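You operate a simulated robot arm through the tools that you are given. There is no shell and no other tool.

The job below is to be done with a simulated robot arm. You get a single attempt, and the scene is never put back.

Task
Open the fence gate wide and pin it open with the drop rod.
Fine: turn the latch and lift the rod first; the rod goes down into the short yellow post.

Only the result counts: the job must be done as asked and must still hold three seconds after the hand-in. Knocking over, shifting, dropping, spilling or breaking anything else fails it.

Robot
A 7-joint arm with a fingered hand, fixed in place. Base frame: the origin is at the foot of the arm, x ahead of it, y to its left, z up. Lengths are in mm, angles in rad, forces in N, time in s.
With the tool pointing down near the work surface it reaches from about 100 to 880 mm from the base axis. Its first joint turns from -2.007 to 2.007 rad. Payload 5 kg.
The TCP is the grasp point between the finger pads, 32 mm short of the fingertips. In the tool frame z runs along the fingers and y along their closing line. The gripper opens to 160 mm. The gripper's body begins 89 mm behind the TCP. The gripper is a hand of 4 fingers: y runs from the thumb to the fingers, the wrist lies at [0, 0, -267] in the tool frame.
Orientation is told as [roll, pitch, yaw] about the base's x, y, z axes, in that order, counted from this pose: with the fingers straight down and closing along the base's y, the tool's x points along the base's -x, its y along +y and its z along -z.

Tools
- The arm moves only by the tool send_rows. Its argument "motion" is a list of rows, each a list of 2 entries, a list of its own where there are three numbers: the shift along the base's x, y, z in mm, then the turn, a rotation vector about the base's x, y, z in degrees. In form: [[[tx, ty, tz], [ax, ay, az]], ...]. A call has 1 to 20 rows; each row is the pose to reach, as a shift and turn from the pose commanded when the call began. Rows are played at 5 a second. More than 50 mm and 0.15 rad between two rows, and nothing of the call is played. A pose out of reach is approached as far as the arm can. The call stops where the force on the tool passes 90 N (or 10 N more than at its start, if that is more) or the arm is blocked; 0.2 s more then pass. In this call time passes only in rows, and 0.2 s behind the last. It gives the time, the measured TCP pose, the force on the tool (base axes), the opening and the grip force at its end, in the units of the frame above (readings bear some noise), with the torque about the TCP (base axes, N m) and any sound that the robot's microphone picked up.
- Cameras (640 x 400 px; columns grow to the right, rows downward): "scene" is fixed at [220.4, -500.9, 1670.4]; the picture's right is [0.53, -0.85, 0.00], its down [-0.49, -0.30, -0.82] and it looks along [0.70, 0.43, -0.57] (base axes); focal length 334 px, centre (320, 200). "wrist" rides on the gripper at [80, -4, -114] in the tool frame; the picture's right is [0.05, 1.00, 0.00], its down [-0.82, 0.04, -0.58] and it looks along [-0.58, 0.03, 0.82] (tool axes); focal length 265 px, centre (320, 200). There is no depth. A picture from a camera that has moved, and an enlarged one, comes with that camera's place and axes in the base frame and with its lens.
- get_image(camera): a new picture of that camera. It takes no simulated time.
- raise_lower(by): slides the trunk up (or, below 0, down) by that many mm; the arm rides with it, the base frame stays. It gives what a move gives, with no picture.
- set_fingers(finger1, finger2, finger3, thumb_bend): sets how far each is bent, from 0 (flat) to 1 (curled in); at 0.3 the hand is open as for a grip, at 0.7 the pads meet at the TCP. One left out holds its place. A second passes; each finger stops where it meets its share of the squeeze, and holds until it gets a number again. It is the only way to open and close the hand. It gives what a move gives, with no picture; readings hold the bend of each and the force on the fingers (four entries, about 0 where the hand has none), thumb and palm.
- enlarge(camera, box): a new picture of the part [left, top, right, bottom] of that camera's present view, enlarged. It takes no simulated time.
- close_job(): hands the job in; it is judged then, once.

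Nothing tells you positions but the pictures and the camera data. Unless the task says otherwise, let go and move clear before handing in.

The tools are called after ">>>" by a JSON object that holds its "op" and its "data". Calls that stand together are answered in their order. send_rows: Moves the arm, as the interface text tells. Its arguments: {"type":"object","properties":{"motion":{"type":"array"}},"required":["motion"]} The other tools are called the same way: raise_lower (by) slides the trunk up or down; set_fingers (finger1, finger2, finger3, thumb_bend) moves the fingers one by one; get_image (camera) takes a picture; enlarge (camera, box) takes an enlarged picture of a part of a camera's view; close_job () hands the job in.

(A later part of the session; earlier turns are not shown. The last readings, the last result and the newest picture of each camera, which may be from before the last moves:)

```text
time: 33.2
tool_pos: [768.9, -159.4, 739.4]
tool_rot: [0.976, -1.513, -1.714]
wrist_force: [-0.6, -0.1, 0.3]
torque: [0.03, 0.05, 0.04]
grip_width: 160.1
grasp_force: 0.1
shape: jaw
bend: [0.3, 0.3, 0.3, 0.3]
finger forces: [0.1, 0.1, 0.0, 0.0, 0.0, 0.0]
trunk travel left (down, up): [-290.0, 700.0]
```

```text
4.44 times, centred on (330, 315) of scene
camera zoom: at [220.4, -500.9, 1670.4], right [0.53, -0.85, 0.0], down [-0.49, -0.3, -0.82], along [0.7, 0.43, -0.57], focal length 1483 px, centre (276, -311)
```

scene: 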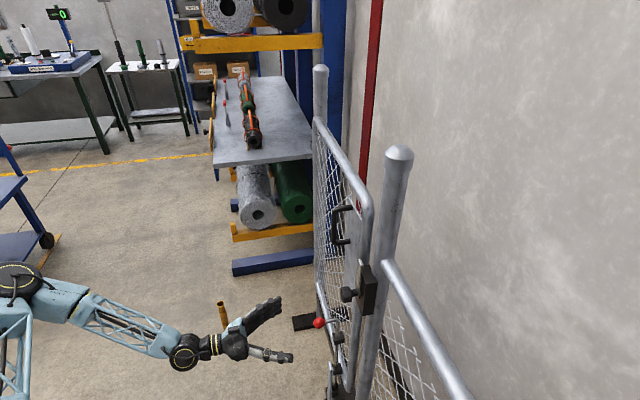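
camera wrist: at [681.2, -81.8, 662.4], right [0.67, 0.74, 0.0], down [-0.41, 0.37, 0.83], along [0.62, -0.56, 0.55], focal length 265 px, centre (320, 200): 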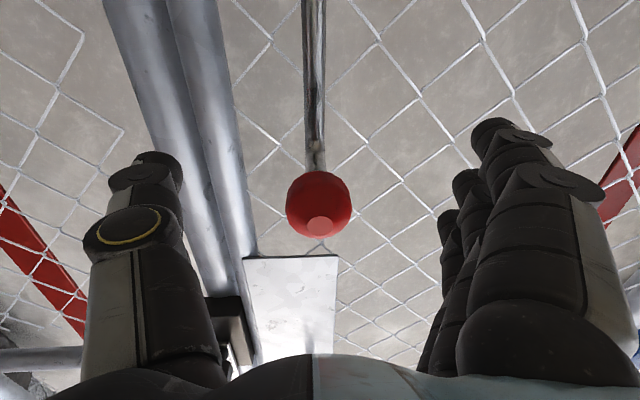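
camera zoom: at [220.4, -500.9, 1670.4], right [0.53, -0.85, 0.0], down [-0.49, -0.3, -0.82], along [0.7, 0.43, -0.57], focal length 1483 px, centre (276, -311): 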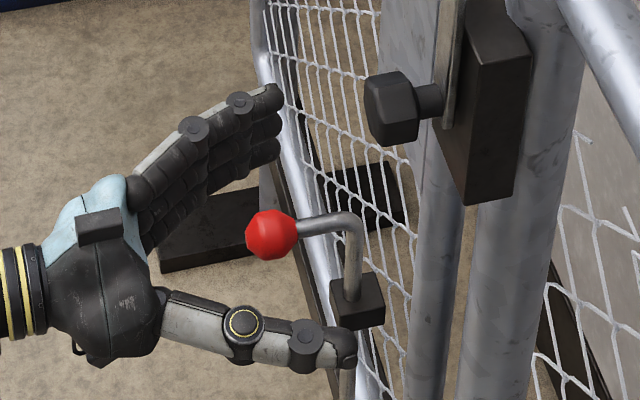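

The ball sits centred between thumb and fingers. Closing partway first to check symmetry.

>>> {"op": "set_fingers", "data": {"finger1": 0.5, "finger2": 0.5, "finger3": 0.5, "thumb_bend": 0.5}}

>>> {"op": "get_image", "data": {"camera": "wrist"}}

>>> {"op": "enlarge", "data": {"camera": "scene", "box": [260, 270, 400, 360]}}

```text
time: 34.2
tool_pos: [767.9, -159.4, 738.7]
tool_rot: [0.976, -1.514, -1.717]
wrist_force: [-0.1, 0.0, 0.3]
torque: [-0.01, 0.0, 0.01]
grip_width: 92.4
grasp_force: 0.0
shape: fingers
bend: [0.5, 0.5, 0.5, 0.5]
finger forces: [0.0, 0.0, 0.0, 0.0, 0.0, 0.0]
trunk travel left (down, up): [-290.0, 700.0]
```

```text
taken
camera wrist: at [681.2, -81.6, 662.3], right [0.67, 0.74, 0.0], down [-0.41, 0.37, 0.83], along [0.62, -0.56, 0.55], focal length 265 px, centre (320, 200)
```

wrist: 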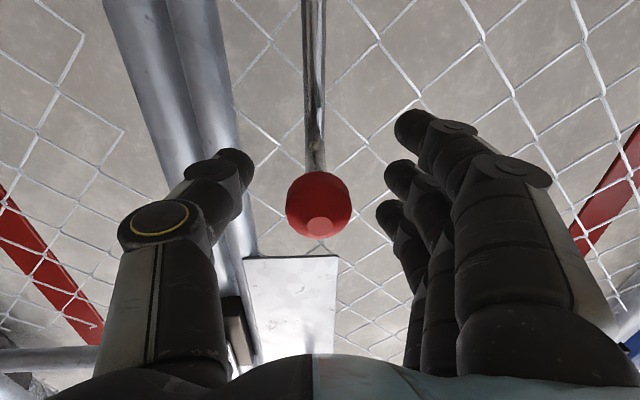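

```text
4.44 times, centred on (330, 315) of scene
camera zoom: at [220.4, -500.9, 1670.4], right [0.53, -0.85, 0.0], down [-0.49, -0.3, -0.82], along [0.7, 0.43, -0.57], focal length 1483 px, centre (276, -311)
```

zoom: 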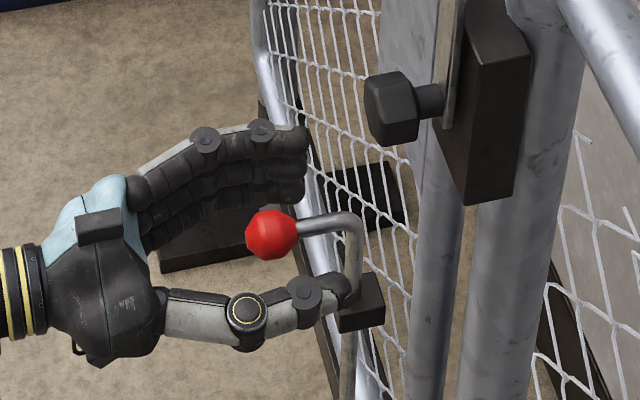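

Symmetric and clear. Now closing fully on the ball.

>>> {"op": "set_fingers", "data": {"finger1": 0.75, "finger2": 0.75, "finger3": 0.75, "thumb_bend": 0.75}}

>>> {"op": "get_image", "data": {"camera": "wrist"}}

>>> {"op": "enlarge", "data": {"camera": "scene", "box": [260, 270, 400, 360]}}

```text
time: 35.2
tool_pos: [768.7, -160.5, 739.3]
tool_rot: [0.971, -1.513, -1.71]
wrist_force: [-6.7, -6.0, -2.5]
torque: [0.06, 0.01, -0.13]
grip_width: 20.4
grasp_force: 12.2
shape: fingers
bend: [0.75, 0.71, 0.75, 0.69]
finger forces: [0.1, 7.7, 0.0, 0.1, 16.4, 0.0]
trunk travel left (down, up): [-290.0, 700.0]
```

```text
taken
camera wrist: at [680.7, -82.4, 662.2], right [0.67, 0.74, 0.0], down [-0.4, 0.37, 0.83], along [0.62, -0.56, 0.55], focal length 265 px, centre (320, 200)
```

wrist: 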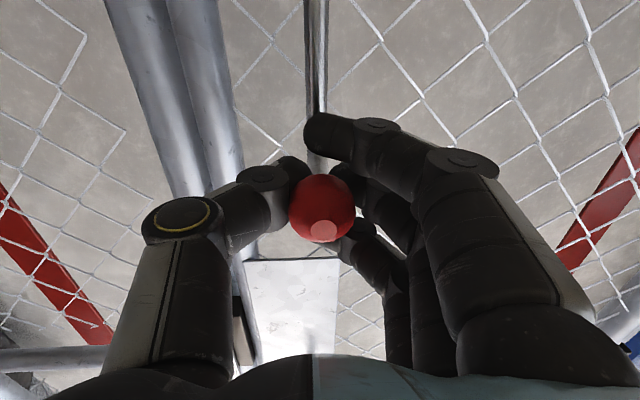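

```text
4.44 times, centred on (330, 315) of scene
camera zoom: at [220.4, -500.9, 1670.4], right [0.53, -0.85, 0.0], down [-0.49, -0.3, -0.82], along [0.7, 0.43, -0.57], focal length 1483 px, centre (276, -311)
```

zoom: 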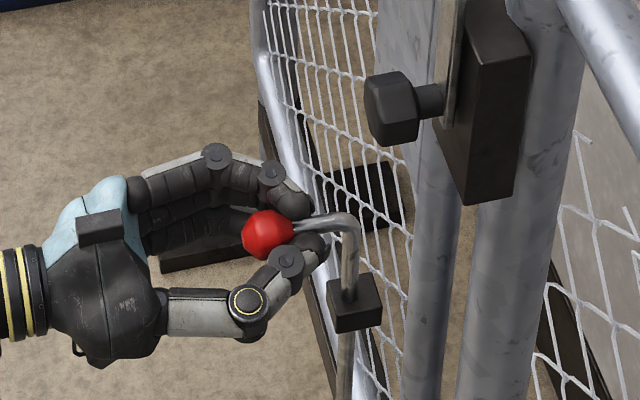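

The hand cages the ball: finger 1 under the lever, finger 3 above, thumb and finger 2 behind the ball. I'll lift 20 mm and check.

>>> {"op": "send_rows", "data": {"motion": [[[0, 0, 7], [0, 0, 0]], [[0, 0, 14], [0, 0, 0]], [[0, 0, 21], [0, 0, 0]]]}}

>>> {"op": "get_image", "data": {"camera": "wrist"}}

>>> {"op": "enlarge", "data": {"camera": "scene", "box": [260, 290, 400, 380]}}

```text
time: 36.0
tool_pos: [769.4, -161.6, 760.5]
tool_rot: [0.985, -1.513, -1.723]
wrist_force: [-7.8, -5.2, -3.9]
torque: [0.04, 0.02, -0.11]
grip_width: 20.4
grasp_force: 12.3
shape: fingers
bend: [0.75, 0.71, 0.75, 0.69]
finger forces: [0.0, 8.0, 0.1, 0.0, 16.8, 0.0]
trunk travel left (down, up): [-290.0, 700.0]
```

```text
taken
camera wrist: at [681.4, -83.5, 683.8], right [0.67, 0.74, 0.0], down [-0.41, 0.37, 0.83], along [0.62, -0.56, 0.55], focal length 265 px, centre (320, 200)
```

wrist: 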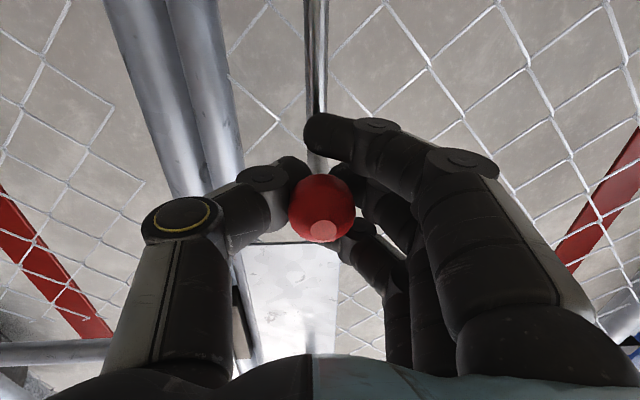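

```text
4.44 times, centred on (330, 335) of scene
camera zoom: at [220.4, -500.9, 1670.4], right [0.53, -0.85, 0.0], down [-0.49, -0.3, -0.82], along [0.7, 0.43, -0.57], focal length 1483 px, centre (276, -400)
```

zoom: 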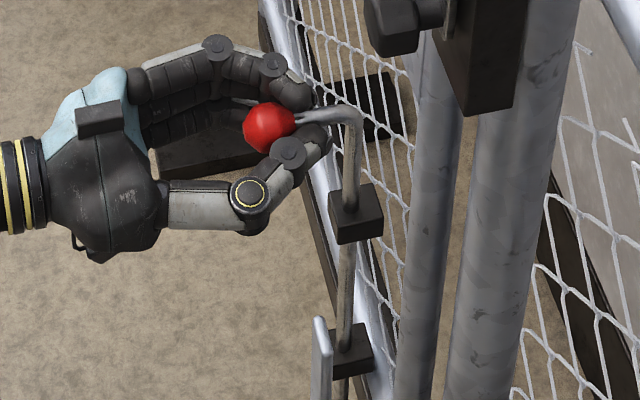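

The rod rises with the hand at only a few newtons. Lifting further and checking the foot of the rod at the socket.

>>> {"op": "send_rows", "data": {"motion": [[[0, 0, 10], [0, 0, 0]], [[0, 0, 20], [0, 0, 0]], [[0, 0, 30], [0, 0, 0]], [[0, 0, 40], [0, 0, 0]]]}}

>>> {"op": "enlarge", "data": {"camera": "scene", "box": [280, 325, 400, 400]}}

>>> {"op": "enlarge", "data": {"camera": "scene", "box": [260, 270, 400, 360]}}

```text
time: 37.0
tool_pos: [767.8, -161.3, 801.4]
tool_rot: [0.973, -1.513, -1.711]
wrist_force: [-5.6, -4.9, -3.2]
torque: [0.09, 0.02, -0.1]
grip_width: 20.3
grasp_force: 11.8
shape: fingers
bend: [0.75, 0.71, 0.75, 0.69]
finger forces: [0.0, 8.1, 0.1, 0.1, 15.6, 0.0]
trunk travel left (down, up): [-290.0, 700.0]
```

```text
5.33 times, centred on (340, 362) of scene
camera zoom: at [220.4, -500.9, 1670.4], right [0.53, -0.85, 0.0], down [-0.49, -0.3, -0.82], along [0.7, 0.43, -0.57], focal length 1780 px, centre (213, -667)
```

zoom: 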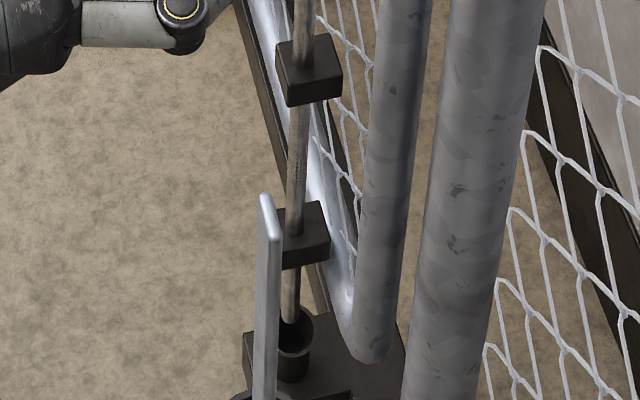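

```text
4.44 times, centred on (330, 315) of scene
camera zoom: at [220.4, -500.9, 1670.4], right [0.53, -0.85, 0.0], down [-0.49, -0.3, -0.82], along [0.7, 0.43, -0.57], focal length 1483 px, centre (276, -311)
```

zoom: 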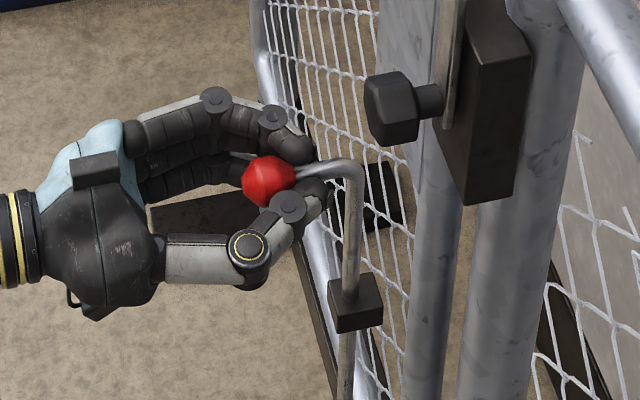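

The rod's foot seems right at the socket mouth now. I'll lift another 30 mm for clearance.

>>> {"op": "send_rows", "data": {"motion": [[[0, 0, 10], [0, 0, 0]], [[0, 0, 20], [0, 0, 0]], [[0, 0, 30], [0, 0, 0]]]}}

>>> {"op": "enlarge", "data": {"camera": "scene", "box": [300, 350, 380, 400]}}

>>> {"op": "get_image", "data": {"camera": "wrist"}}

```text
time: 37.8
tool_pos: [768.2, -161.3, 831.9]
tool_rot: [1.019, -1.514, -1.76]
wrist_force: [-3.8, -3.4, 1.4]
torque: [-0.13, -0.04, -0.07]
grip_width: 18.2
grasp_force: 9.1
shape: fingers
bend: [0.75, 0.73, 0.75, 0.72]
finger forces: [2.5, 5.5, 0.0, 0.1, 9.9, 0.0]
trunk travel left (down, up): [-290.0, 700.0]
```

```text
8.00 times, centred on (340, 375) of scene
camera zoom: at [220.4, -500.9, 1670.4], right [0.53, -0.85, 0.0], down [-0.49, -0.3, -0.82], along [0.7, 0.43, -0.57], focal length 2670 px, centre (160, -1200)
```

zoom: 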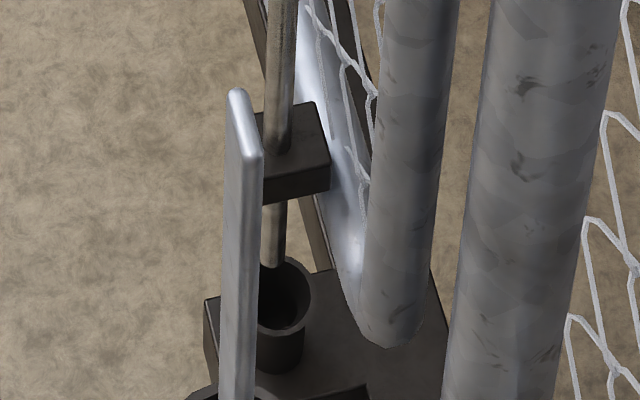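

```text
taken
camera wrist: at [680.9, -83.6, 754.9], right [0.67, 0.74, 0.0], down [-0.41, 0.37, 0.83], along [0.62, -0.56, 0.55], focal length 265 px, centre (320, 200)
```

wrist: 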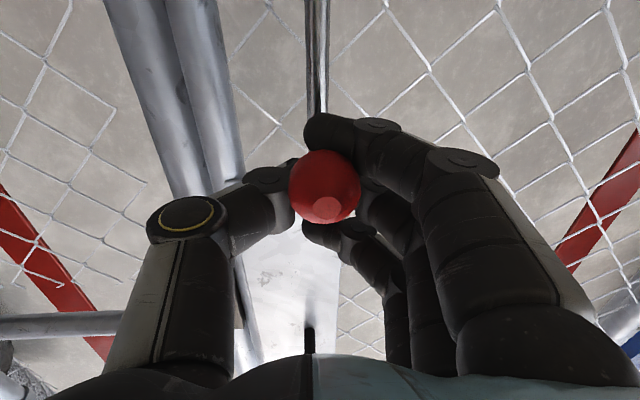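

The rod reached its upper travel (about 80 mm lift) and its foot is clear of the socket, with the lever now resting on finger 1. I'll test whether the rod stays up by itself by easing thumb and finger 2 while finger 1 still supports it, then lowering slightly.

>>> {"op": "set_fingers", "data": {"finger2": 0.55, "thumb_bend": 0.55}}

>>> {"op": "get_image", "data": {"camera": "wrist"}}

>>> {"op": "enlarge", "data": {"camera": "scene", "box": [260, 270, 400, 360]}}

```text
time: 38.8
tool_pos: [767.4, -161.9, 830.6]
tool_rot: [0.976, -1.514, -1.715]
wrist_force: [0.7, -0.2, -0.7]
torque: [0.02, -0.02, -0.03]
grip_width: 38.9
grasp_force: 0.8
shape: fingers
bend: [0.75, 0.55, 0.75, 0.55]
finger forces: [0.7, 0.1, 0.0, 0.0, 0.0, 0.0]
trunk travel left (down, up): [-290.0, 700.0]
```

```text
taken
camera wrist: at [680.8, -83.5, 753.4], right [0.67, 0.74, 0.0], down [-0.41, 0.37, 0.83], along [0.62, -0.56, 0.55], focal length 265 px, centre (320, 200)
```

wrist: 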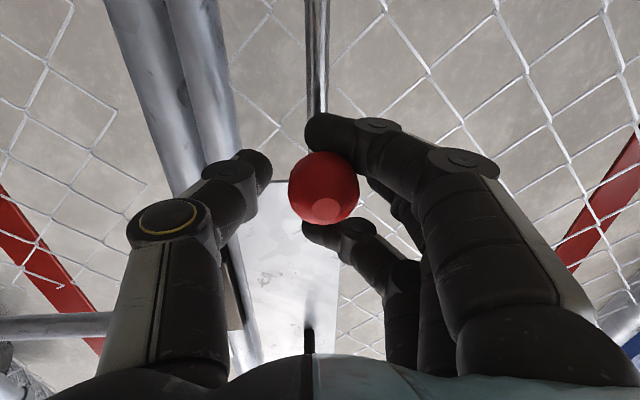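

```text
4.44 times, centred on (330, 315) of scene
camera zoom: at [220.4, -500.9, 1670.4], right [0.53, -0.85, 0.0], down [-0.49, -0.3, -0.82], along [0.7, 0.43, -0.57], focal length 1483 px, centre (276, -311)
```

zoom: 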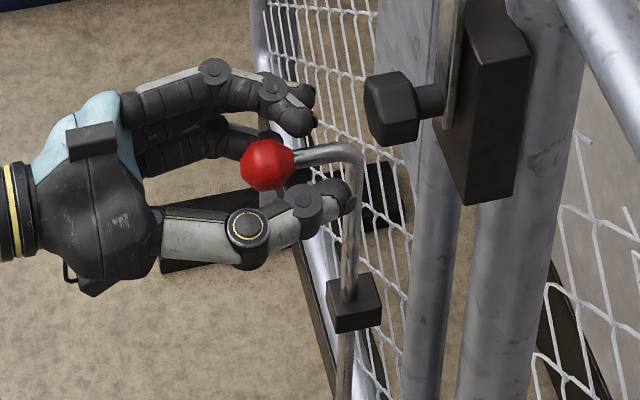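

The lever is only lightly touching finger 1 (0.7 N). Lowering the hand 12 mm to see if the rod stays.

>>> {"op": "send_rows", "data": {"motion": [[[0, 0, -4], [0, 0, 0]], [[0, 0, -8], [0, 0, 0]], [[0, 0, -12], [0, 0, 0]]]}}

>>> {"op": "get_image", "data": {"camera": "wrist"}}

>>> {"op": "enlarge", "data": {"camera": "scene", "box": [260, 270, 400, 360]}}

```text
time: 39.6
tool_pos: [769.2, -162.0, 818.8]
tool_rot: [0.972, -1.514, -1.71]
wrist_force: [-0.1, 1.0, -0.4]
torque: [0.0, -0.02, -0.01]
grip_width: 38.4
grasp_force: 0.0
shape: fingers
bend: [0.75, 0.55, 0.75, 0.55]
finger forces: [0.0, 0.0, 0.1, 0.0, 0.0, 0.0]
trunk travel left (down, up): [-290.0, 700.0]
```

```text
taken
camera wrist: at [681.5, -84.1, 741.8], right [0.67, 0.74, 0.0], down [-0.41, 0.37, 0.83], along [0.62, -0.56, 0.55], focal length 265 px, centre (320, 200)
```

wrist: 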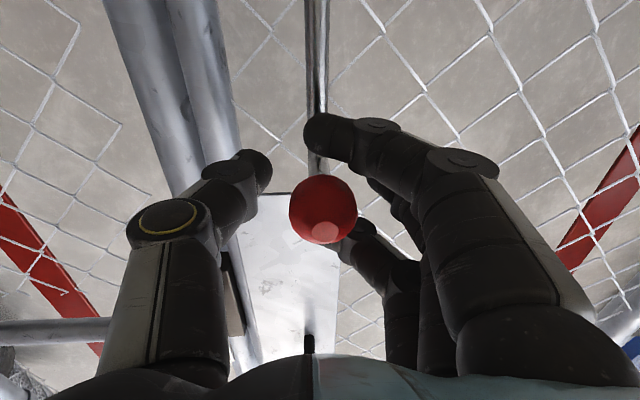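

```text
4.44 times, centred on (330, 315) of scene
camera zoom: at [220.4, -500.9, 1670.4], right [0.53, -0.85, 0.0], down [-0.49, -0.3, -0.82], along [0.7, 0.43, -0.57], focal length 1483 px, centre (276, -311)
```

zoom: 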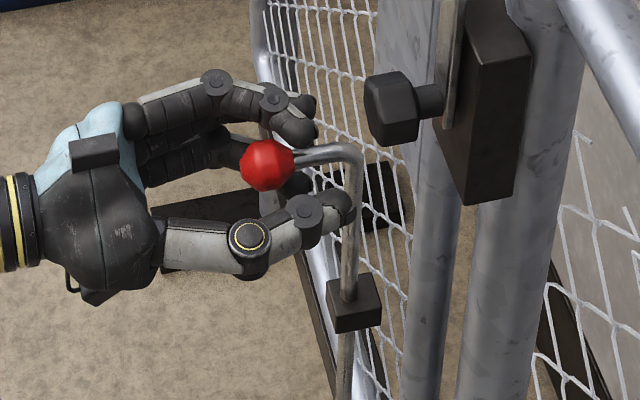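

The rod stays raised on its own friction, so I can swing the gate without carrying the rod. I'll loosely cage the ball again and use it to pull the gate the first 30° or so, then push from behind.

>>> {"op": "set_fingers", "data": {"finger2": 0.69, "thumb_bend": 0.67}}

>>> {"op": "get_image", "data": {"camera": "wrist"}}

```text
time: 40.6
tool_pos: [767.1, -161.7, 818.8]
tool_rot: [0.974, -1.512, -1.713]
wrist_force: [0.7, 1.4, -0.4]
torque: [0.0, 0.01, 0.03]
grip_width: 21.8
grasp_force: 0.7
shape: fingers
bend: [0.75, 0.67, 0.75, 0.67]
finger forces: [0.0, 1.7, 0.0, 0.0, 0.5, 0.0]
trunk travel left (down, up): [-290.0, 700.0]
```

```text
taken
camera wrist: at [681.6, -84.0, 741.8], right [0.67, 0.74, 0.0], down [-0.41, 0.37, 0.83], along [0.62, -0.56, 0.55], focal length 265 px, centre (320, 200)
```

wrist: 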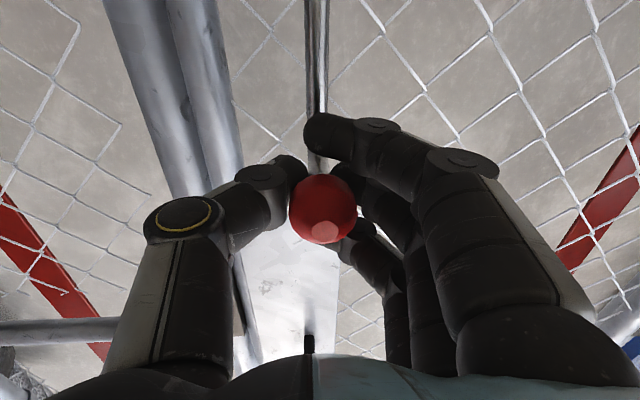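

Lightly caged. Pulling the gate open by the first few degrees along the arc.

>>> {"op": "send_rows", "data": {"motion": [[[-6, 9, 0], [0, 0, -1.2]], [[-11.5, 18, 0], [0, 0, -2.5]], [[-17, 27, 0], [0, 0, -3.7]], [[-22.6, 36.4, 0], [0, 0, -5]]]}}

>>> {"op": "get_image", "data": {"camera": "wrist"}}

>>> {"op": "get_image", "data": {"camera": "scene"}}

```text
time: 41.6
tool_pos: [745.8, -123.6, 817.3]
tool_rot: [0.965, -1.512, -1.792]
wrist_force: [-0.6, -1.3, 0.8]
torque: [-0.02, 0.01, -0.02]
grip_width: 22.5
grasp_force: 2.5
shape: fingers
bend: [0.75, 0.68, 0.75, 0.66]
finger forces: [0.0, 1.2, 0.0, 0.0, 2.7, 0.0]
trunk travel left (down, up): [-290.0, 700.0]
```

```text
taken
camera wrist: at [666.0, -39.0, 741.4], right [0.73, 0.68, 0.0], down [-0.37, 0.41, 0.84], along [0.57, -0.61, 0.55], focal length 265 px, centre (320, 200)
```

wrist: 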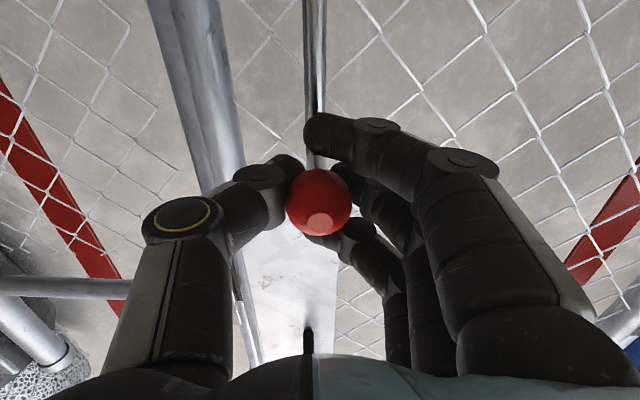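

```text
taken
```

scene: 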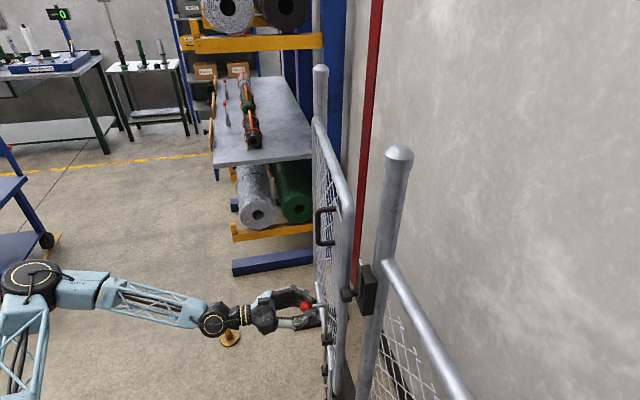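

The gate swings easily with about 2 N. Continuing along the arc to roughly 20°.

>>> {"op": "send_rows", "data": {"motion": [[[-5, 9.5, 0], [0, 0, -1.3]], [[-10, 19, 0], [0, 0, -2.5]], [[-14.8, 28.5, 0], [0, 0, -3.8]], [[-19.3, 38.1, 0], [0, 0, -5]], [[-27.7, 58, 0], [0, 0, -7.5]], [[-35.3, 77.8, 0], [0, 0, -10]], [[-42, 98, 0], [0, 0, -12.5]], [[-47.7, 118.8, 0], [0, 0, -15]]]}}

>>> {"op": "get_image", "data": {"camera": "wrist"}}

>>> {"op": "get_image", "data": {"camera": "scene"}}

```text
time: 43.0
tool_pos: [717.3, -49.5, 836.7]
tool_rot: [0.855, -1.347, -1.866]
wrist_force: [-0.2, 1.2, -0.6]
torque: [0.01, -0.02, 0.0]
grip_width: 21.8
grasp_force: 0.5
shape: fingers
bend: [0.75, 0.69, 0.75, 0.67]
finger forces: [1.0, 0.0, 0.0, 0.0, 0.6, 0.0]
trunk travel left (down, up): [-290.0, 700.0]
stopped in row 6: the arm was blocked; the commanded pose is now the measured one
```

```text
taken
camera wrist: at [656.1, 60.4, 774.7], right [0.84, 0.52, 0.12], down [-0.33, 0.33, 0.89], along [0.43, -0.79, 0.45], focal length 265 px, centre (320, 200)
```

wrist: 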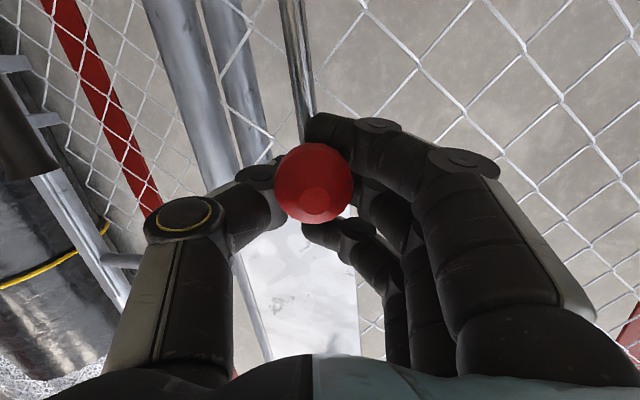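

```text
taken
```

scene: 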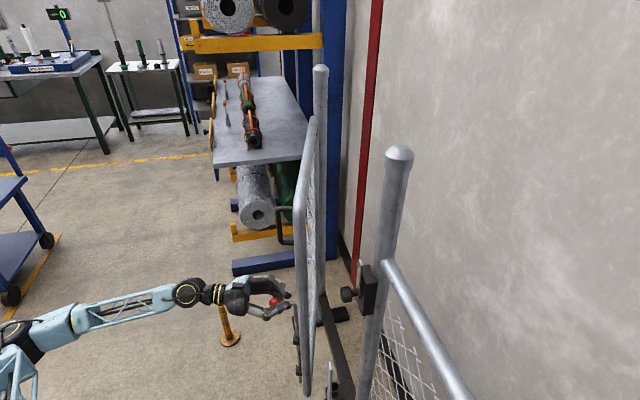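

The wrist hit a joint limit while yawing, but the gate is about 16° open and the ball is still caged. I'll turn the hand back toward its comfortable orientation while pulling along the arc.

>>> {"op": "send_rows", "data": {"motion": [[[-4, 10, -2], [-1, 1.5, 3]], [[-7, 20, -5], [-2, 3, 6]], [[-10, 30, -8], [-3, 4.5, 9]], [[-12.9, 40.4, -12], [-3.7, 5.8, 12]]]}}

>>> {"op": "get_image", "data": {"camera": "wrist"}}

>>> {"op": "get_image", "data": {"camera": "scene"}}

```text
time: 44.0
tool_pos: [702.7, -9.4, 824.5]
tool_rot: [0.295, -1.406, -1.107]
wrist_force: [-6.7, -1.6, 1.0]
torque: [-0.17, 0.03, -0.29]
grip_width: 24.9
grasp_force: 5.2
shape: fingers
bend: [0.74, 0.69, 0.75, 0.66]
finger forces: [2.6, 0.1, 0.0, 0.1, 8.2, 0.0]
trunk travel left (down, up): [-290.0, 700.0]
```

```text
taken
camera wrist: at [615.1, 79.8, 762.1], right [0.72, 0.69, 0.0], down [-0.3, 0.32, 0.9], along [0.62, -0.65, 0.44], focal length 265 px, centre (320, 200)
```

wrist: 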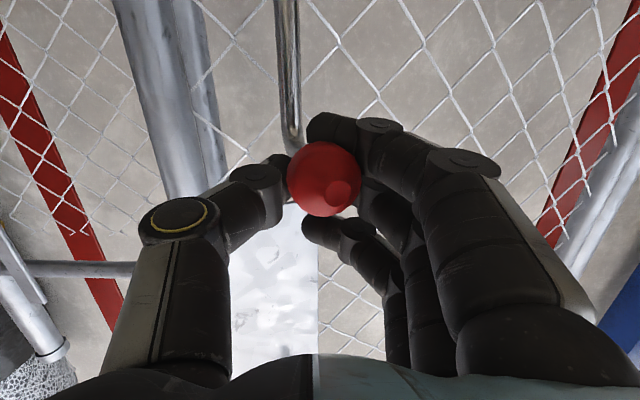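

```text
taken
```

scene: 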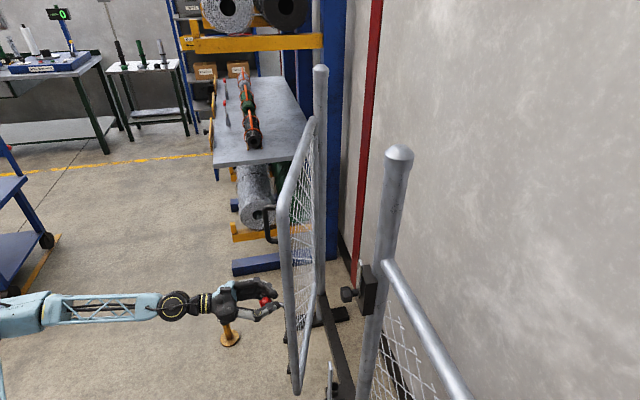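

The gate is about 21° open. Loosening the thumb a bit since the lever turns relative to the hand, then continuing to about 30°.

>>> {"op": "set_fingers", "data": {"thumb_bend": 0.62}}

>>> {"op": "send_rows", "data": {"motion": [[[-2.5, 10.4, 0], [0, 0, 0]], [[-5, 20.8, 0], [0, 0, 0]], [[-7, 31.2, 0], [0, 0, 0]], [[-9, 41.6, 0], [0, 0, 0]], [[-10.8, 52, 0], [0, 0, 0]], [[-12.2, 62.6, 0], [0, 0, 0]], [[-13.4, 73.2, 0], [0, 0, 0]], [[-14.4, 83.7, 0], [0, 0, 0]]]}}

>>> {"op": "get_image", "data": {"camera": "wrist"}}

>>> {"op": "get_image", "data": {"camera": "scene"}}

```text
time: 45.0
tool_pos: [704.3, -10.8, 824.0]
tool_rot: [0.301, -1.407, -1.112]
wrist_force: [0.6, 0.1, -0.7]
torque: [0.0, 0.0, -0.03]
grip_width: 27.9
grasp_force: 0.9
shape: fingers
bend: [0.75, 0.69, 0.75, 0.62]
finger forces: [1.9, 0.0, 0.0, 0.1, 0.1, 0.0]
trunk travel left (down, up): [-290.0, 700.0]
```

```text
time: 46.8
tool_pos: [687.5, 73.6, 826.0]
tool_rot: [0.301, -1.407, -1.115]
wrist_force: [-3.7, -0.3, -1.8]
torque: [-0.2, 0.02, -0.36]
grip_width: 30.9
grasp_force: 6.7
shape: fingers
bend: [0.74, 0.69, 0.75, 0.62]
finger forces: [7.5, 0.0, 0.0, 0.1, 6.9, 0.0]
trunk travel left (down, up): [-290.0, 700.0]
```

```text
taken
camera wrist: at [600.9, 163.6, 763.7], right [0.72, 0.69, 0.0], down [-0.3, 0.32, 0.9], along [0.62, -0.65, 0.44], focal length 265 px, centre (320, 200)
```

wrist: 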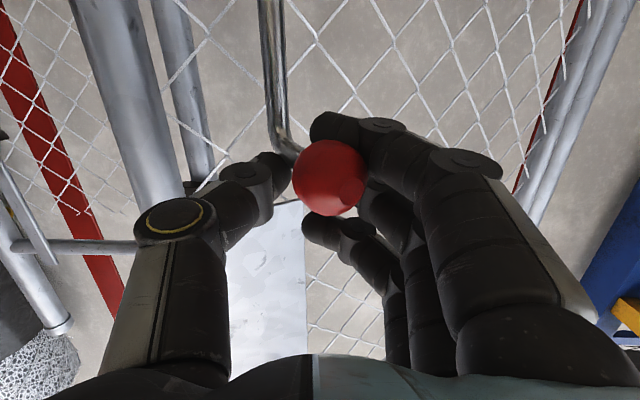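

```text
taken
```

scene: 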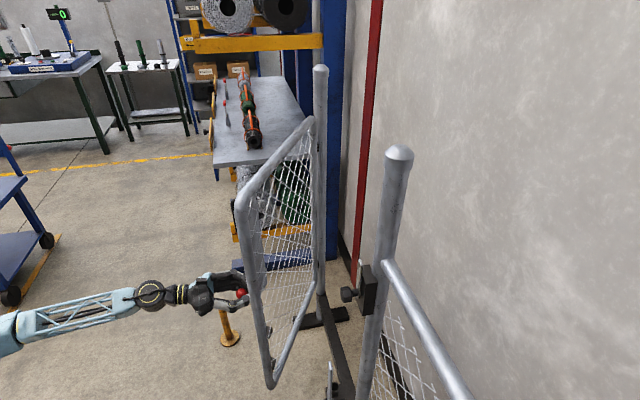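

The gate is about 32° open, leaving room to get behind the stile. Opening the hand (thumb only partly, as the stile is near it) and backing off the ball.

>>> {"op": "set_fingers", "data": {"finger1": 0.3, "finger2": 0.3, "finger3": 0.3, "thumb_bend": 0.5}}

>>> {"op": "send_rows", "data": {"motion": [[[-14, 14, 3], [0, 0, 0]], [[-28, 29, 6], [0, 0, 0]], [[-48, 50, 11], [0, 0, 0]], [[-68, 72, 16], [0, 0, 0]], [[-88, 94, 20], [0, 0, 0]]]}}

>>> {"op": "get_image", "data": {"camera": "wrist"}}

>>> {"op": "get_image", "data": {"camera": "scene"}}

```text
time: 47.8
tool_pos: [687.8, 72.8, 825.3]
tool_rot: [0.3, -1.406, -1.113]
wrist_force: [0.0, -0.4, -0.3]
torque: [0.01, 0.01, 0.01]
grip_width: 130.1
grasp_force: 0.1
shape: fingers
bend: [0.3, 0.3, 0.3, 0.5]
finger forces: [0.0, 0.0, 0.0, 0.0, 0.1, 0.0]
trunk travel left (down, up): [-290.0, 700.0]
```

```text
time: 49.0
tool_pos: [605.5, 156.6, 846.0]
tool_rot: [0.305, -1.414, -1.139]
wrist_force: [0.6, -0.5, -0.2]
torque: [0.02, 0.01, 0.01]
grip_width: 130.6
grasp_force: 0.0
shape: fingers
bend: [0.3, 0.3, 0.3, 0.5]
finger forces: [0.0, 0.0, 0.0, 0.0, 0.1, 0.1]
trunk travel left (down, up): [-290.0, 700.0]
```

```text
taken
camera wrist: at [519.8, 248.7, 783.8], right [0.74, 0.68, 0.0], down [-0.3, 0.33, 0.89], along [0.61, -0.66, 0.45], focal length 265 px, centre (320, 200)
```

wrist: 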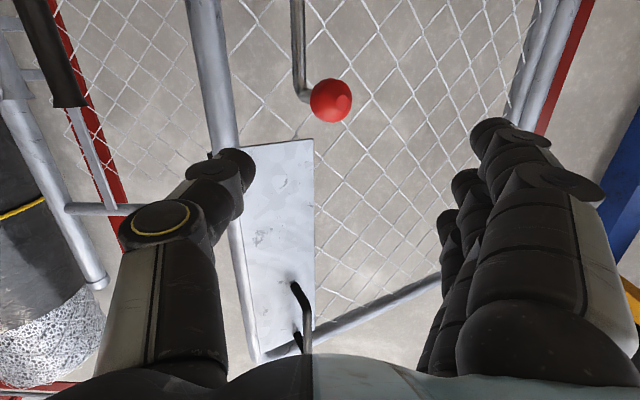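

```text
taken
```

scene: 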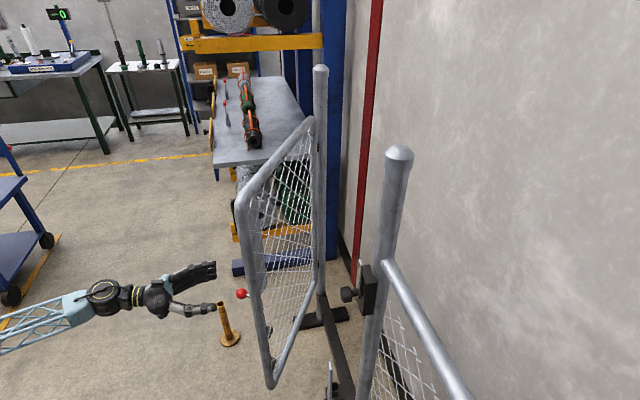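

The gate stays put at about 32° with the rod still raised. Next I'll turn the hand to point down, then go up and grip the gate's top rail from above, which lets me control the swing both ways. First the rotation, in free space.

>>> {"op": "set_fingers", "data": {"thumb_bend": 0.3}}

>>> {"op": "send_rows", "data": {"motion": [[[-5, 0, 5], [5.45, 5, 0]], [[-10, 0, 10], [10.9, 10, 0]], [[-15, 0, 15], [16.35, 15, 0]], [[-20, 0, 20], [21.8, 20, 0]], [[-25, 0, 25], [27.3, 25, 0]], [[-30, 0, 30], [32.7, 30, 0]], [[-35, 0, 35], [38.2, 35, 0]], [[-40, 0, 40], [43.6, 40, 0]], [[-40, 0, 40], [49, 45, 0]], [[-40, 0, 40], [54.5, 50, 0]], [[-40, 0, 40], [60, 55, 0]]]}}

>>> {"op": "get_image", "data": {"camera": "scene"}}

>>> {"op": "get_image", "data": {"camera": "wrist"}}

```text
time: 50.0
tool_pos: [605.1, 157.7, 844.0]
tool_rot: [0.296, -1.409, -1.126]
wrist_force: [0.6, -0.2, 0.7]
torque: [-0.01, 0.0, 0.01]
grip_width: 170.2
grasp_force: 0.0
shape: fingers
bend: [0.3, 0.3, 0.3, 0.3]
finger forces: [0.1, 0.1, 0.0, 0.1, 0.0, 0.1]
trunk travel left (down, up): [-290.0, 700.0]
```

```text
time: 52.4
tool_pos: [563.5, 165.7, 885.6]
tool_rot: [0.023, 0.013, -0.876]
wrist_force: [-0.2, -1.6, -0.7]
torque: [0.15, 0.06, 0.01]
grip_width: 170.6
grasp_force: 0.1
shape: fingers
bend: [0.3, 0.3, 0.3, 0.3]
finger forces: [0.1, 0.0, 0.0, 0.0, 0.1, 0.0]
trunk travel left (down, up): [-290.0, 700.0]
```

```text
taken
```

scene: 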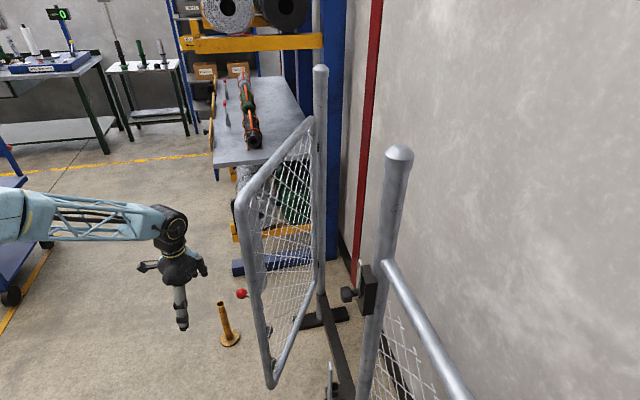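

```text
taken
camera wrist: at [505.6, 221.7, 999.8], right [0.73, 0.68, 0.02], down [0.55, -0.61, 0.57], along [0.4, -0.41, -0.82], focal length 265 px, centre (320, 200)
```

wrist: 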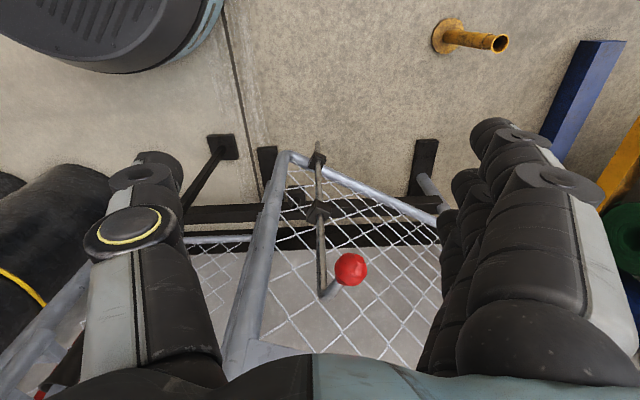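

The hand points down, clear of everything. Raising the trunk so the fingers clear the gate's top rail (about z≈1245), then yawing the hand across the rail.

>>> {"op": "raise_lower", "data": {"by": 470}}

>>> {"op": "send_rows", "data": {"motion": [[[0, 0, 0], [0, 0, 8]], [[0, 0, 0], [0, 0, 16]], [[0, 0, 0], [0, 0, 24]], [[0, 0, 0], [0, 0, 32]], [[0, 0, 0], [0, 0, 40]], [[0, 0, 0], [0, 0, 48]], [[0, 0, 0], [0, 0, 56]], [[0, 0, 0], [0, 0, 63]]]}}

>>> {"op": "get_image", "data": {"camera": "wrist"}}

>>> {"op": "get_image", "data": {"camera": "scene"}}

```text
refused: 470 is not a number from -400 to 400
```

```text
time: 54.1
tool_pos: [562.2, 168.4, 885.1]
tool_rot: [0.019, 0.007, 0.225]
wrist_force: [-1.0, -0.7, 0.1]
torque: [0.02, -0.01, -0.01]
grip_width: 170.4
grasp_force: 0.1
shape: fingers
bend: [0.3, 0.3, 0.3, 0.3]
finger forces: [0.0, 0.0, 0.0, 0.1, 0.0, 0.0]
trunk travel left (down, up): [-290.0, 700.0]
```

```text
taken
camera wrist: at [484.1, 143.1, 999.4], right [-0.27, 0.96, 0.02], down [0.79, 0.21, 0.57], along [0.55, 0.17, -0.82], focal length 265 px, centre (320, 200)
```

wrist: 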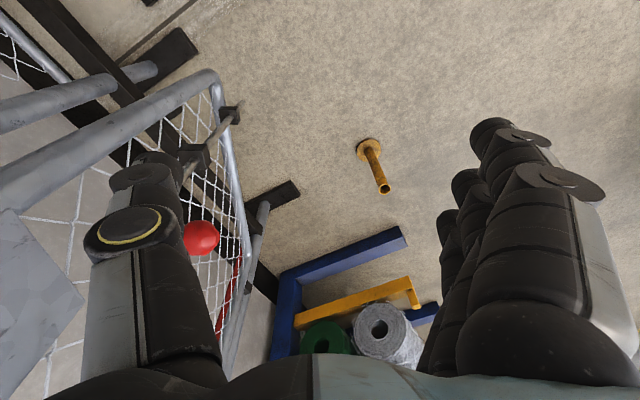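

```text
taken
```

scene: 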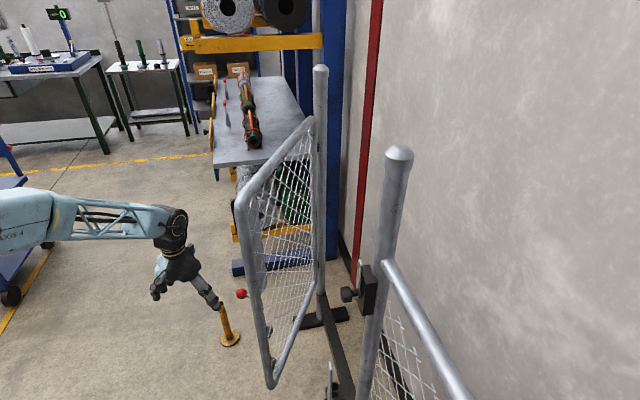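

The raise limit is 400 per call; the yaw alone went fine. Raising in two steps now.

>>> {"op": "raise_lower", "data": {"by": 400}}

>>> {"op": "raise_lower", "data": {"by": 70}}

>>> {"op": "get_image", "data": {"camera": "wrist"}}

>>> {"op": "get_image", "data": {"camera": "scene"}}

```text
time: 58.0
tool_pos: [560.9, 166.6, 1285.3]
tool_rot: [0.021, 0.008, 0.226]
wrist_force: [0.3, 0.4, -0.2]
torque: [0.02, -0.01, 0.01]
grip_width: 170.3
grasp_force: 0.0
shape: fingers
bend: [0.3, 0.3, 0.3, 0.3]
finger forces: [0.1, 0.0, 0.0, 0.0, 0.0, 0.0]
trunk travel left (down, up): [-690.0, 300.0]
```

```text
time: 59.1
tool_pos: [560.5, 167.4, 1354.3]
tool_rot: [0.019, 0.009, 0.225]
wrist_force: [-0.9, -0.2, -0.3]
torque: [0.01, 0.0, 0.05]
grip_width: 170.3
grasp_force: 0.0
shape: fingers
bend: [0.3, 0.3, 0.3, 0.3]
finger forces: [0.1, 0.1, 0.0, 0.0, 0.0, 0.0]
trunk travel left (down, up): [-760.0, 230.0]
```

```text
taken
camera wrist: at [484.1, 143.5, 1469.2], right [-0.27, 0.96, 0.02], down [0.79, 0.21, 0.57], along [0.55, 0.17, -0.82], focal length 265 px, centre (320, 200)
```

wrist: 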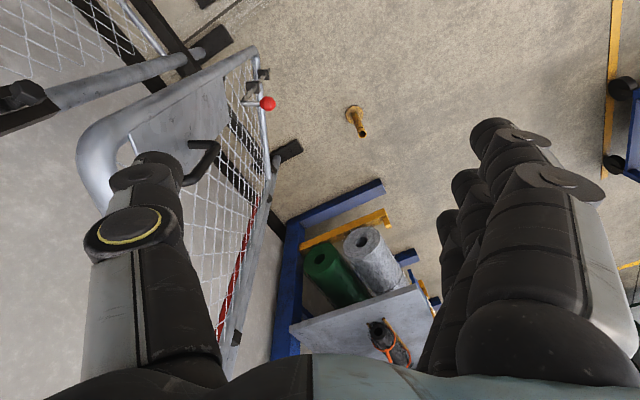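

```text
taken
```

scene: 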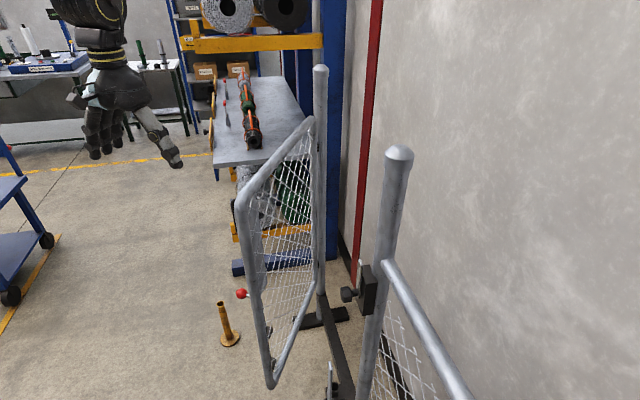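

From here the gate, raised rod, ball and yellow post are all visible. I'll zoom to measure the rail and post better.

>>> {"op": "enlarge", "data": {"camera": "wrist", "box": [320, 90, 400, 140]}}

>>> {"op": "enlarge", "data": {"camera": "wrist", "box": [60, 20, 300, 170]}}

>>> {"op": "enlarge", "data": {"camera": "scene", "box": [200, 280, 280, 360]}}

```text
8.00 times, centred on (360, 115) of wrist
camera zoom: at [484.1, 143.5, 1469.2], right [-0.27, 0.96, 0.02], down [0.79, 0.21, 0.57], along [0.55, 0.17, -0.82], focal length 2123 px, centre (0, 880)
```

zoom: 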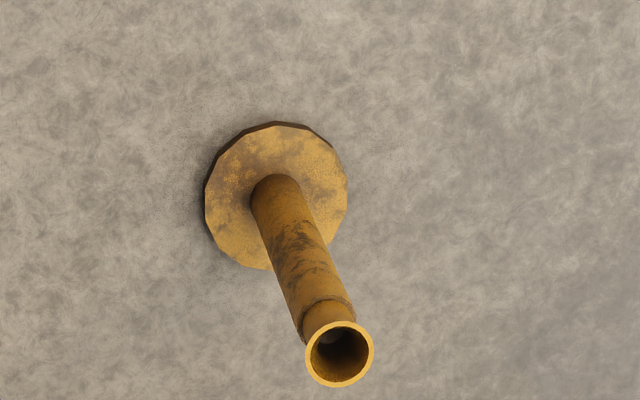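

```text
2.67 times, centred on (180, 95) of wrist
camera zoom: at [484.1, 143.5, 1469.2], right [-0.27, 0.96, 0.02], down [0.79, 0.21, 0.57], along [0.55, 0.17, -0.82], focal length 708 px, centre (693, 480)
```

zoom: 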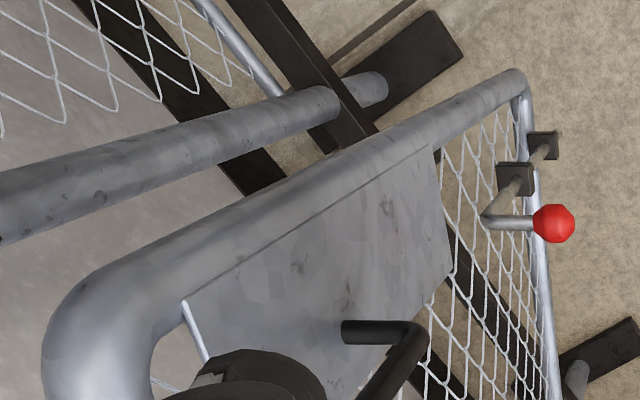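

```text
5.00 times, centred on (240, 320) of scene
camera zoom: at [220.4, -500.9, 1670.4], right [0.53, -0.85, 0.0], down [-0.49, -0.3, -0.82], along [0.7, 0.43, -0.57], focal length 1668 px, centre (720, -400)
```

zoom: 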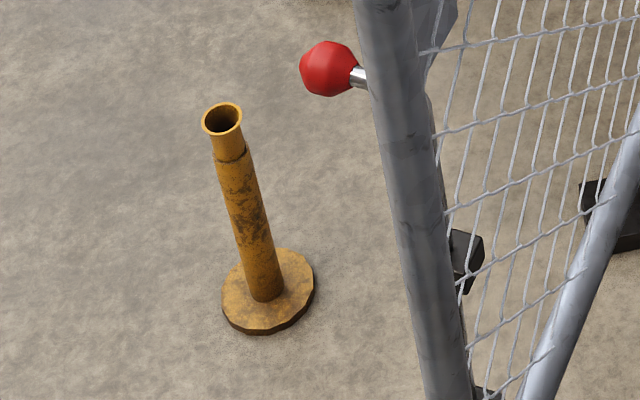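

Measured: yellow post at about (858,478) with top z≈308, gate angle about 30°, rod lifted about 67 mm. Moving the open hand over the top rail near r≈490 mm from the hinge.

>>> {"op": "send_rows", "data": {"motion": [[[28, -35, 0], [0, 0, 0]], [[56, -70, 0], [0, 0, 0]], [[84, -105, 0], [0, 0, 1]], [[112, -140, 0], [0, 0, 2]], [[140, -179, 0], [0, 0, 2]]]}}

>>> {"op": "get_image", "data": {"camera": "wrist"}}

>>> {"op": "get_image", "data": {"camera": "scene"}}

```text
time: 60.3
tool_pos: [701.9, -14.5, 1353.0]
tool_rot: [0.02, 0.008, 0.261]
wrist_force: [0.3, -1.2, -0.6]
torque: [0.06, -0.01, -0.01]
grip_width: 170.7
grasp_force: 0.1
shape: fingers
bend: [0.3, 0.3, 0.3, 0.3]
finger forces: [0.1, 0.0, 0.0, 0.0, 0.0, 0.0]
trunk travel left (down, up): [-760.0, 230.0]
```

```text
taken
camera wrist: at [625.4, -41.7, 1467.2], right [-0.31, 0.95, 0.02], down [0.79, 0.24, 0.57], along [0.54, 0.19, -0.82], focal length 265 px, centre (320, 200)
```

wrist: 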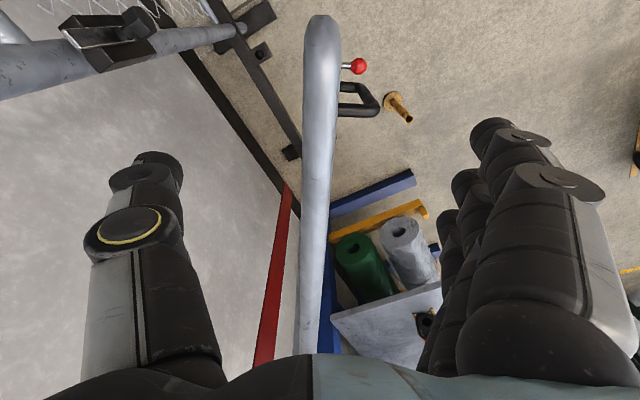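

```text
taken
```

scene: 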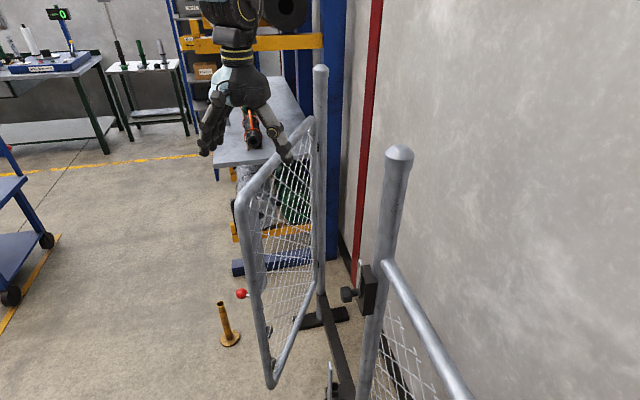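

The rail runs right between thumb and fingers. Descending to straddle it.

>>> {"op": "send_rows", "data": {"motion": [[[0, 0, -24], [0, 0, 0]], [[0, 0, -48], [0, 0, 0]], [[0, 0, -72], [0, 0, 0]], [[0, 0, -95], [0, 0, 0]]]}}

>>> {"op": "get_image", "data": {"camera": "wrist"}}

>>> {"op": "enlarge", "data": {"camera": "scene", "box": [180, 60, 360, 240]}}

```text
time: 61.3
tool_pos: [702.5, -11.1, 1260.1]
tool_rot: [0.021, 0.007, 0.261]
wrist_force: [-0.3, -0.5, 0.9]
torque: [0.0, 0.03, 0.02]
grip_width: 170.3
grasp_force: 0.1
shape: fingers
bend: [0.3, 0.3, 0.3, 0.3]
finger forces: [0.1, 0.1, 0.1, 0.1, 0.0, 0.0]
trunk travel left (down, up): [-760.0, 230.0]
```

```text
taken
camera wrist: at [626.1, -39.0, 1373.4], right [-0.31, 0.95, 0.02], down [0.78, 0.24, 0.57], along [0.54, 0.19, -0.82], focal length 265 px, centre (320, 200)
```

wrist: 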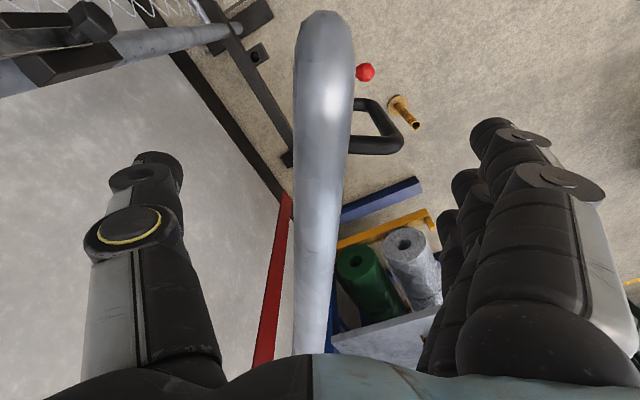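

```text
2.22 times, centred on (270, 150) of scene
camera zoom: at [220.4, -500.9, 1670.4], right [0.53, -0.85, 0.0], down [-0.49, -0.3, -0.82], along [0.7, 0.43, -0.57], focal length 742 px, centre (431, 311)
```

zoom: 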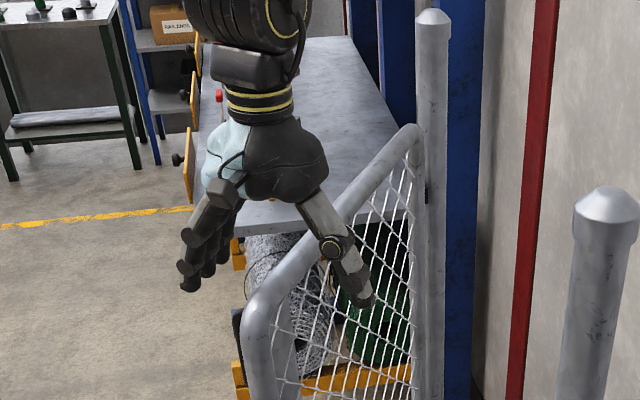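

The rail looks a bit lower than estimated (center z≈1223). Lowering 15 mm more and closing to a loose cage around it.

>>> {"op": "send_rows", "data": {"motion": [[[0, 0, -8], [0, 0, 0]], [[0, 0, -16], [0, 0, 0]]]}}

>>> {"op": "set_fingers", "data": {"finger1": 0.58, "finger2": 0.58, "finger3": 0.58, "thumb_bend": 0.58}}

>>> {"op": "get_image", "data": {"camera": "wrist"}}

>>> {"op": "enlarge", "data": {"camera": "scene", "box": [200, 100, 360, 220]}}

```text
time: 61.9
tool_pos: [702.5, -11.6, 1243.2]
tool_rot: [0.019, 0.007, 0.26]
wrist_force: [-0.3, -0.7, -0.4]
torque: [-0.02, 0.01, -0.01]
grip_width: 170.7
grasp_force: 0.0
shape: fingers
bend: [0.3, 0.3, 0.3, 0.3]
finger forces: [0.0, 0.1, 0.0, 0.0, 0.1, 0.0]
trunk travel left (down, up): [-760.0, 230.0]
```

```text
time: 62.9
tool_pos: [702.5, -11.5, 1242.5]
tool_rot: [0.018, 0.008, 0.26]
wrist_force: [0.9, 0.4, -0.1]
torque: [0.03, 0.0, -0.01]
grip_width: 65.3
grasp_force: 0.2
shape: fingers
bend: [0.57, 0.57, 0.57, 0.57]
finger forces: [0.1, 0.0, 0.0, 0.0, 0.0, 0.0]
trunk travel left (down, up): [-760.0, 230.0]
```

```text
taken
camera wrist: at [625.6, -39.0, 1357.6], right [-0.31, 0.95, 0.02], down [0.78, 0.24, 0.57], along [0.54, 0.19, -0.82], focal length 265 px, centre (320, 200)
```

wrist: 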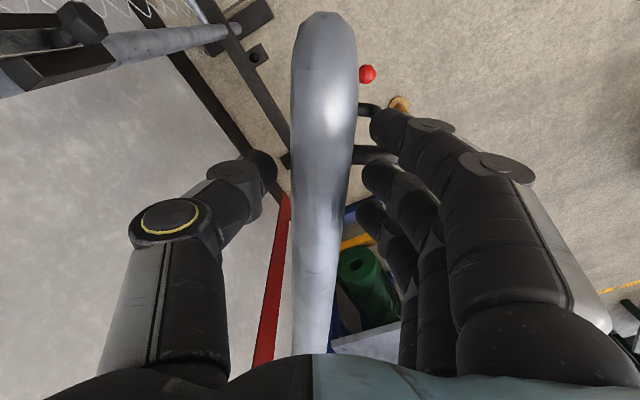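

```text
3.33 times, centred on (280, 160) of scene
camera zoom: at [220.4, -500.9, 1670.4], right [0.53, -0.85, 0.0], down [-0.49, -0.3, -0.82], along [0.7, 0.43, -0.57], focal length 1112 px, centre (453, 333)
```

zoom: 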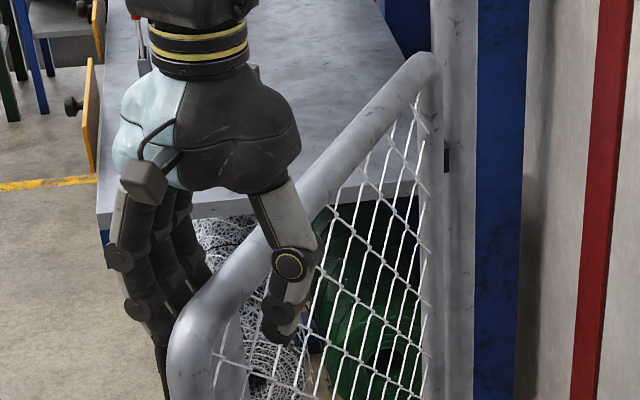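

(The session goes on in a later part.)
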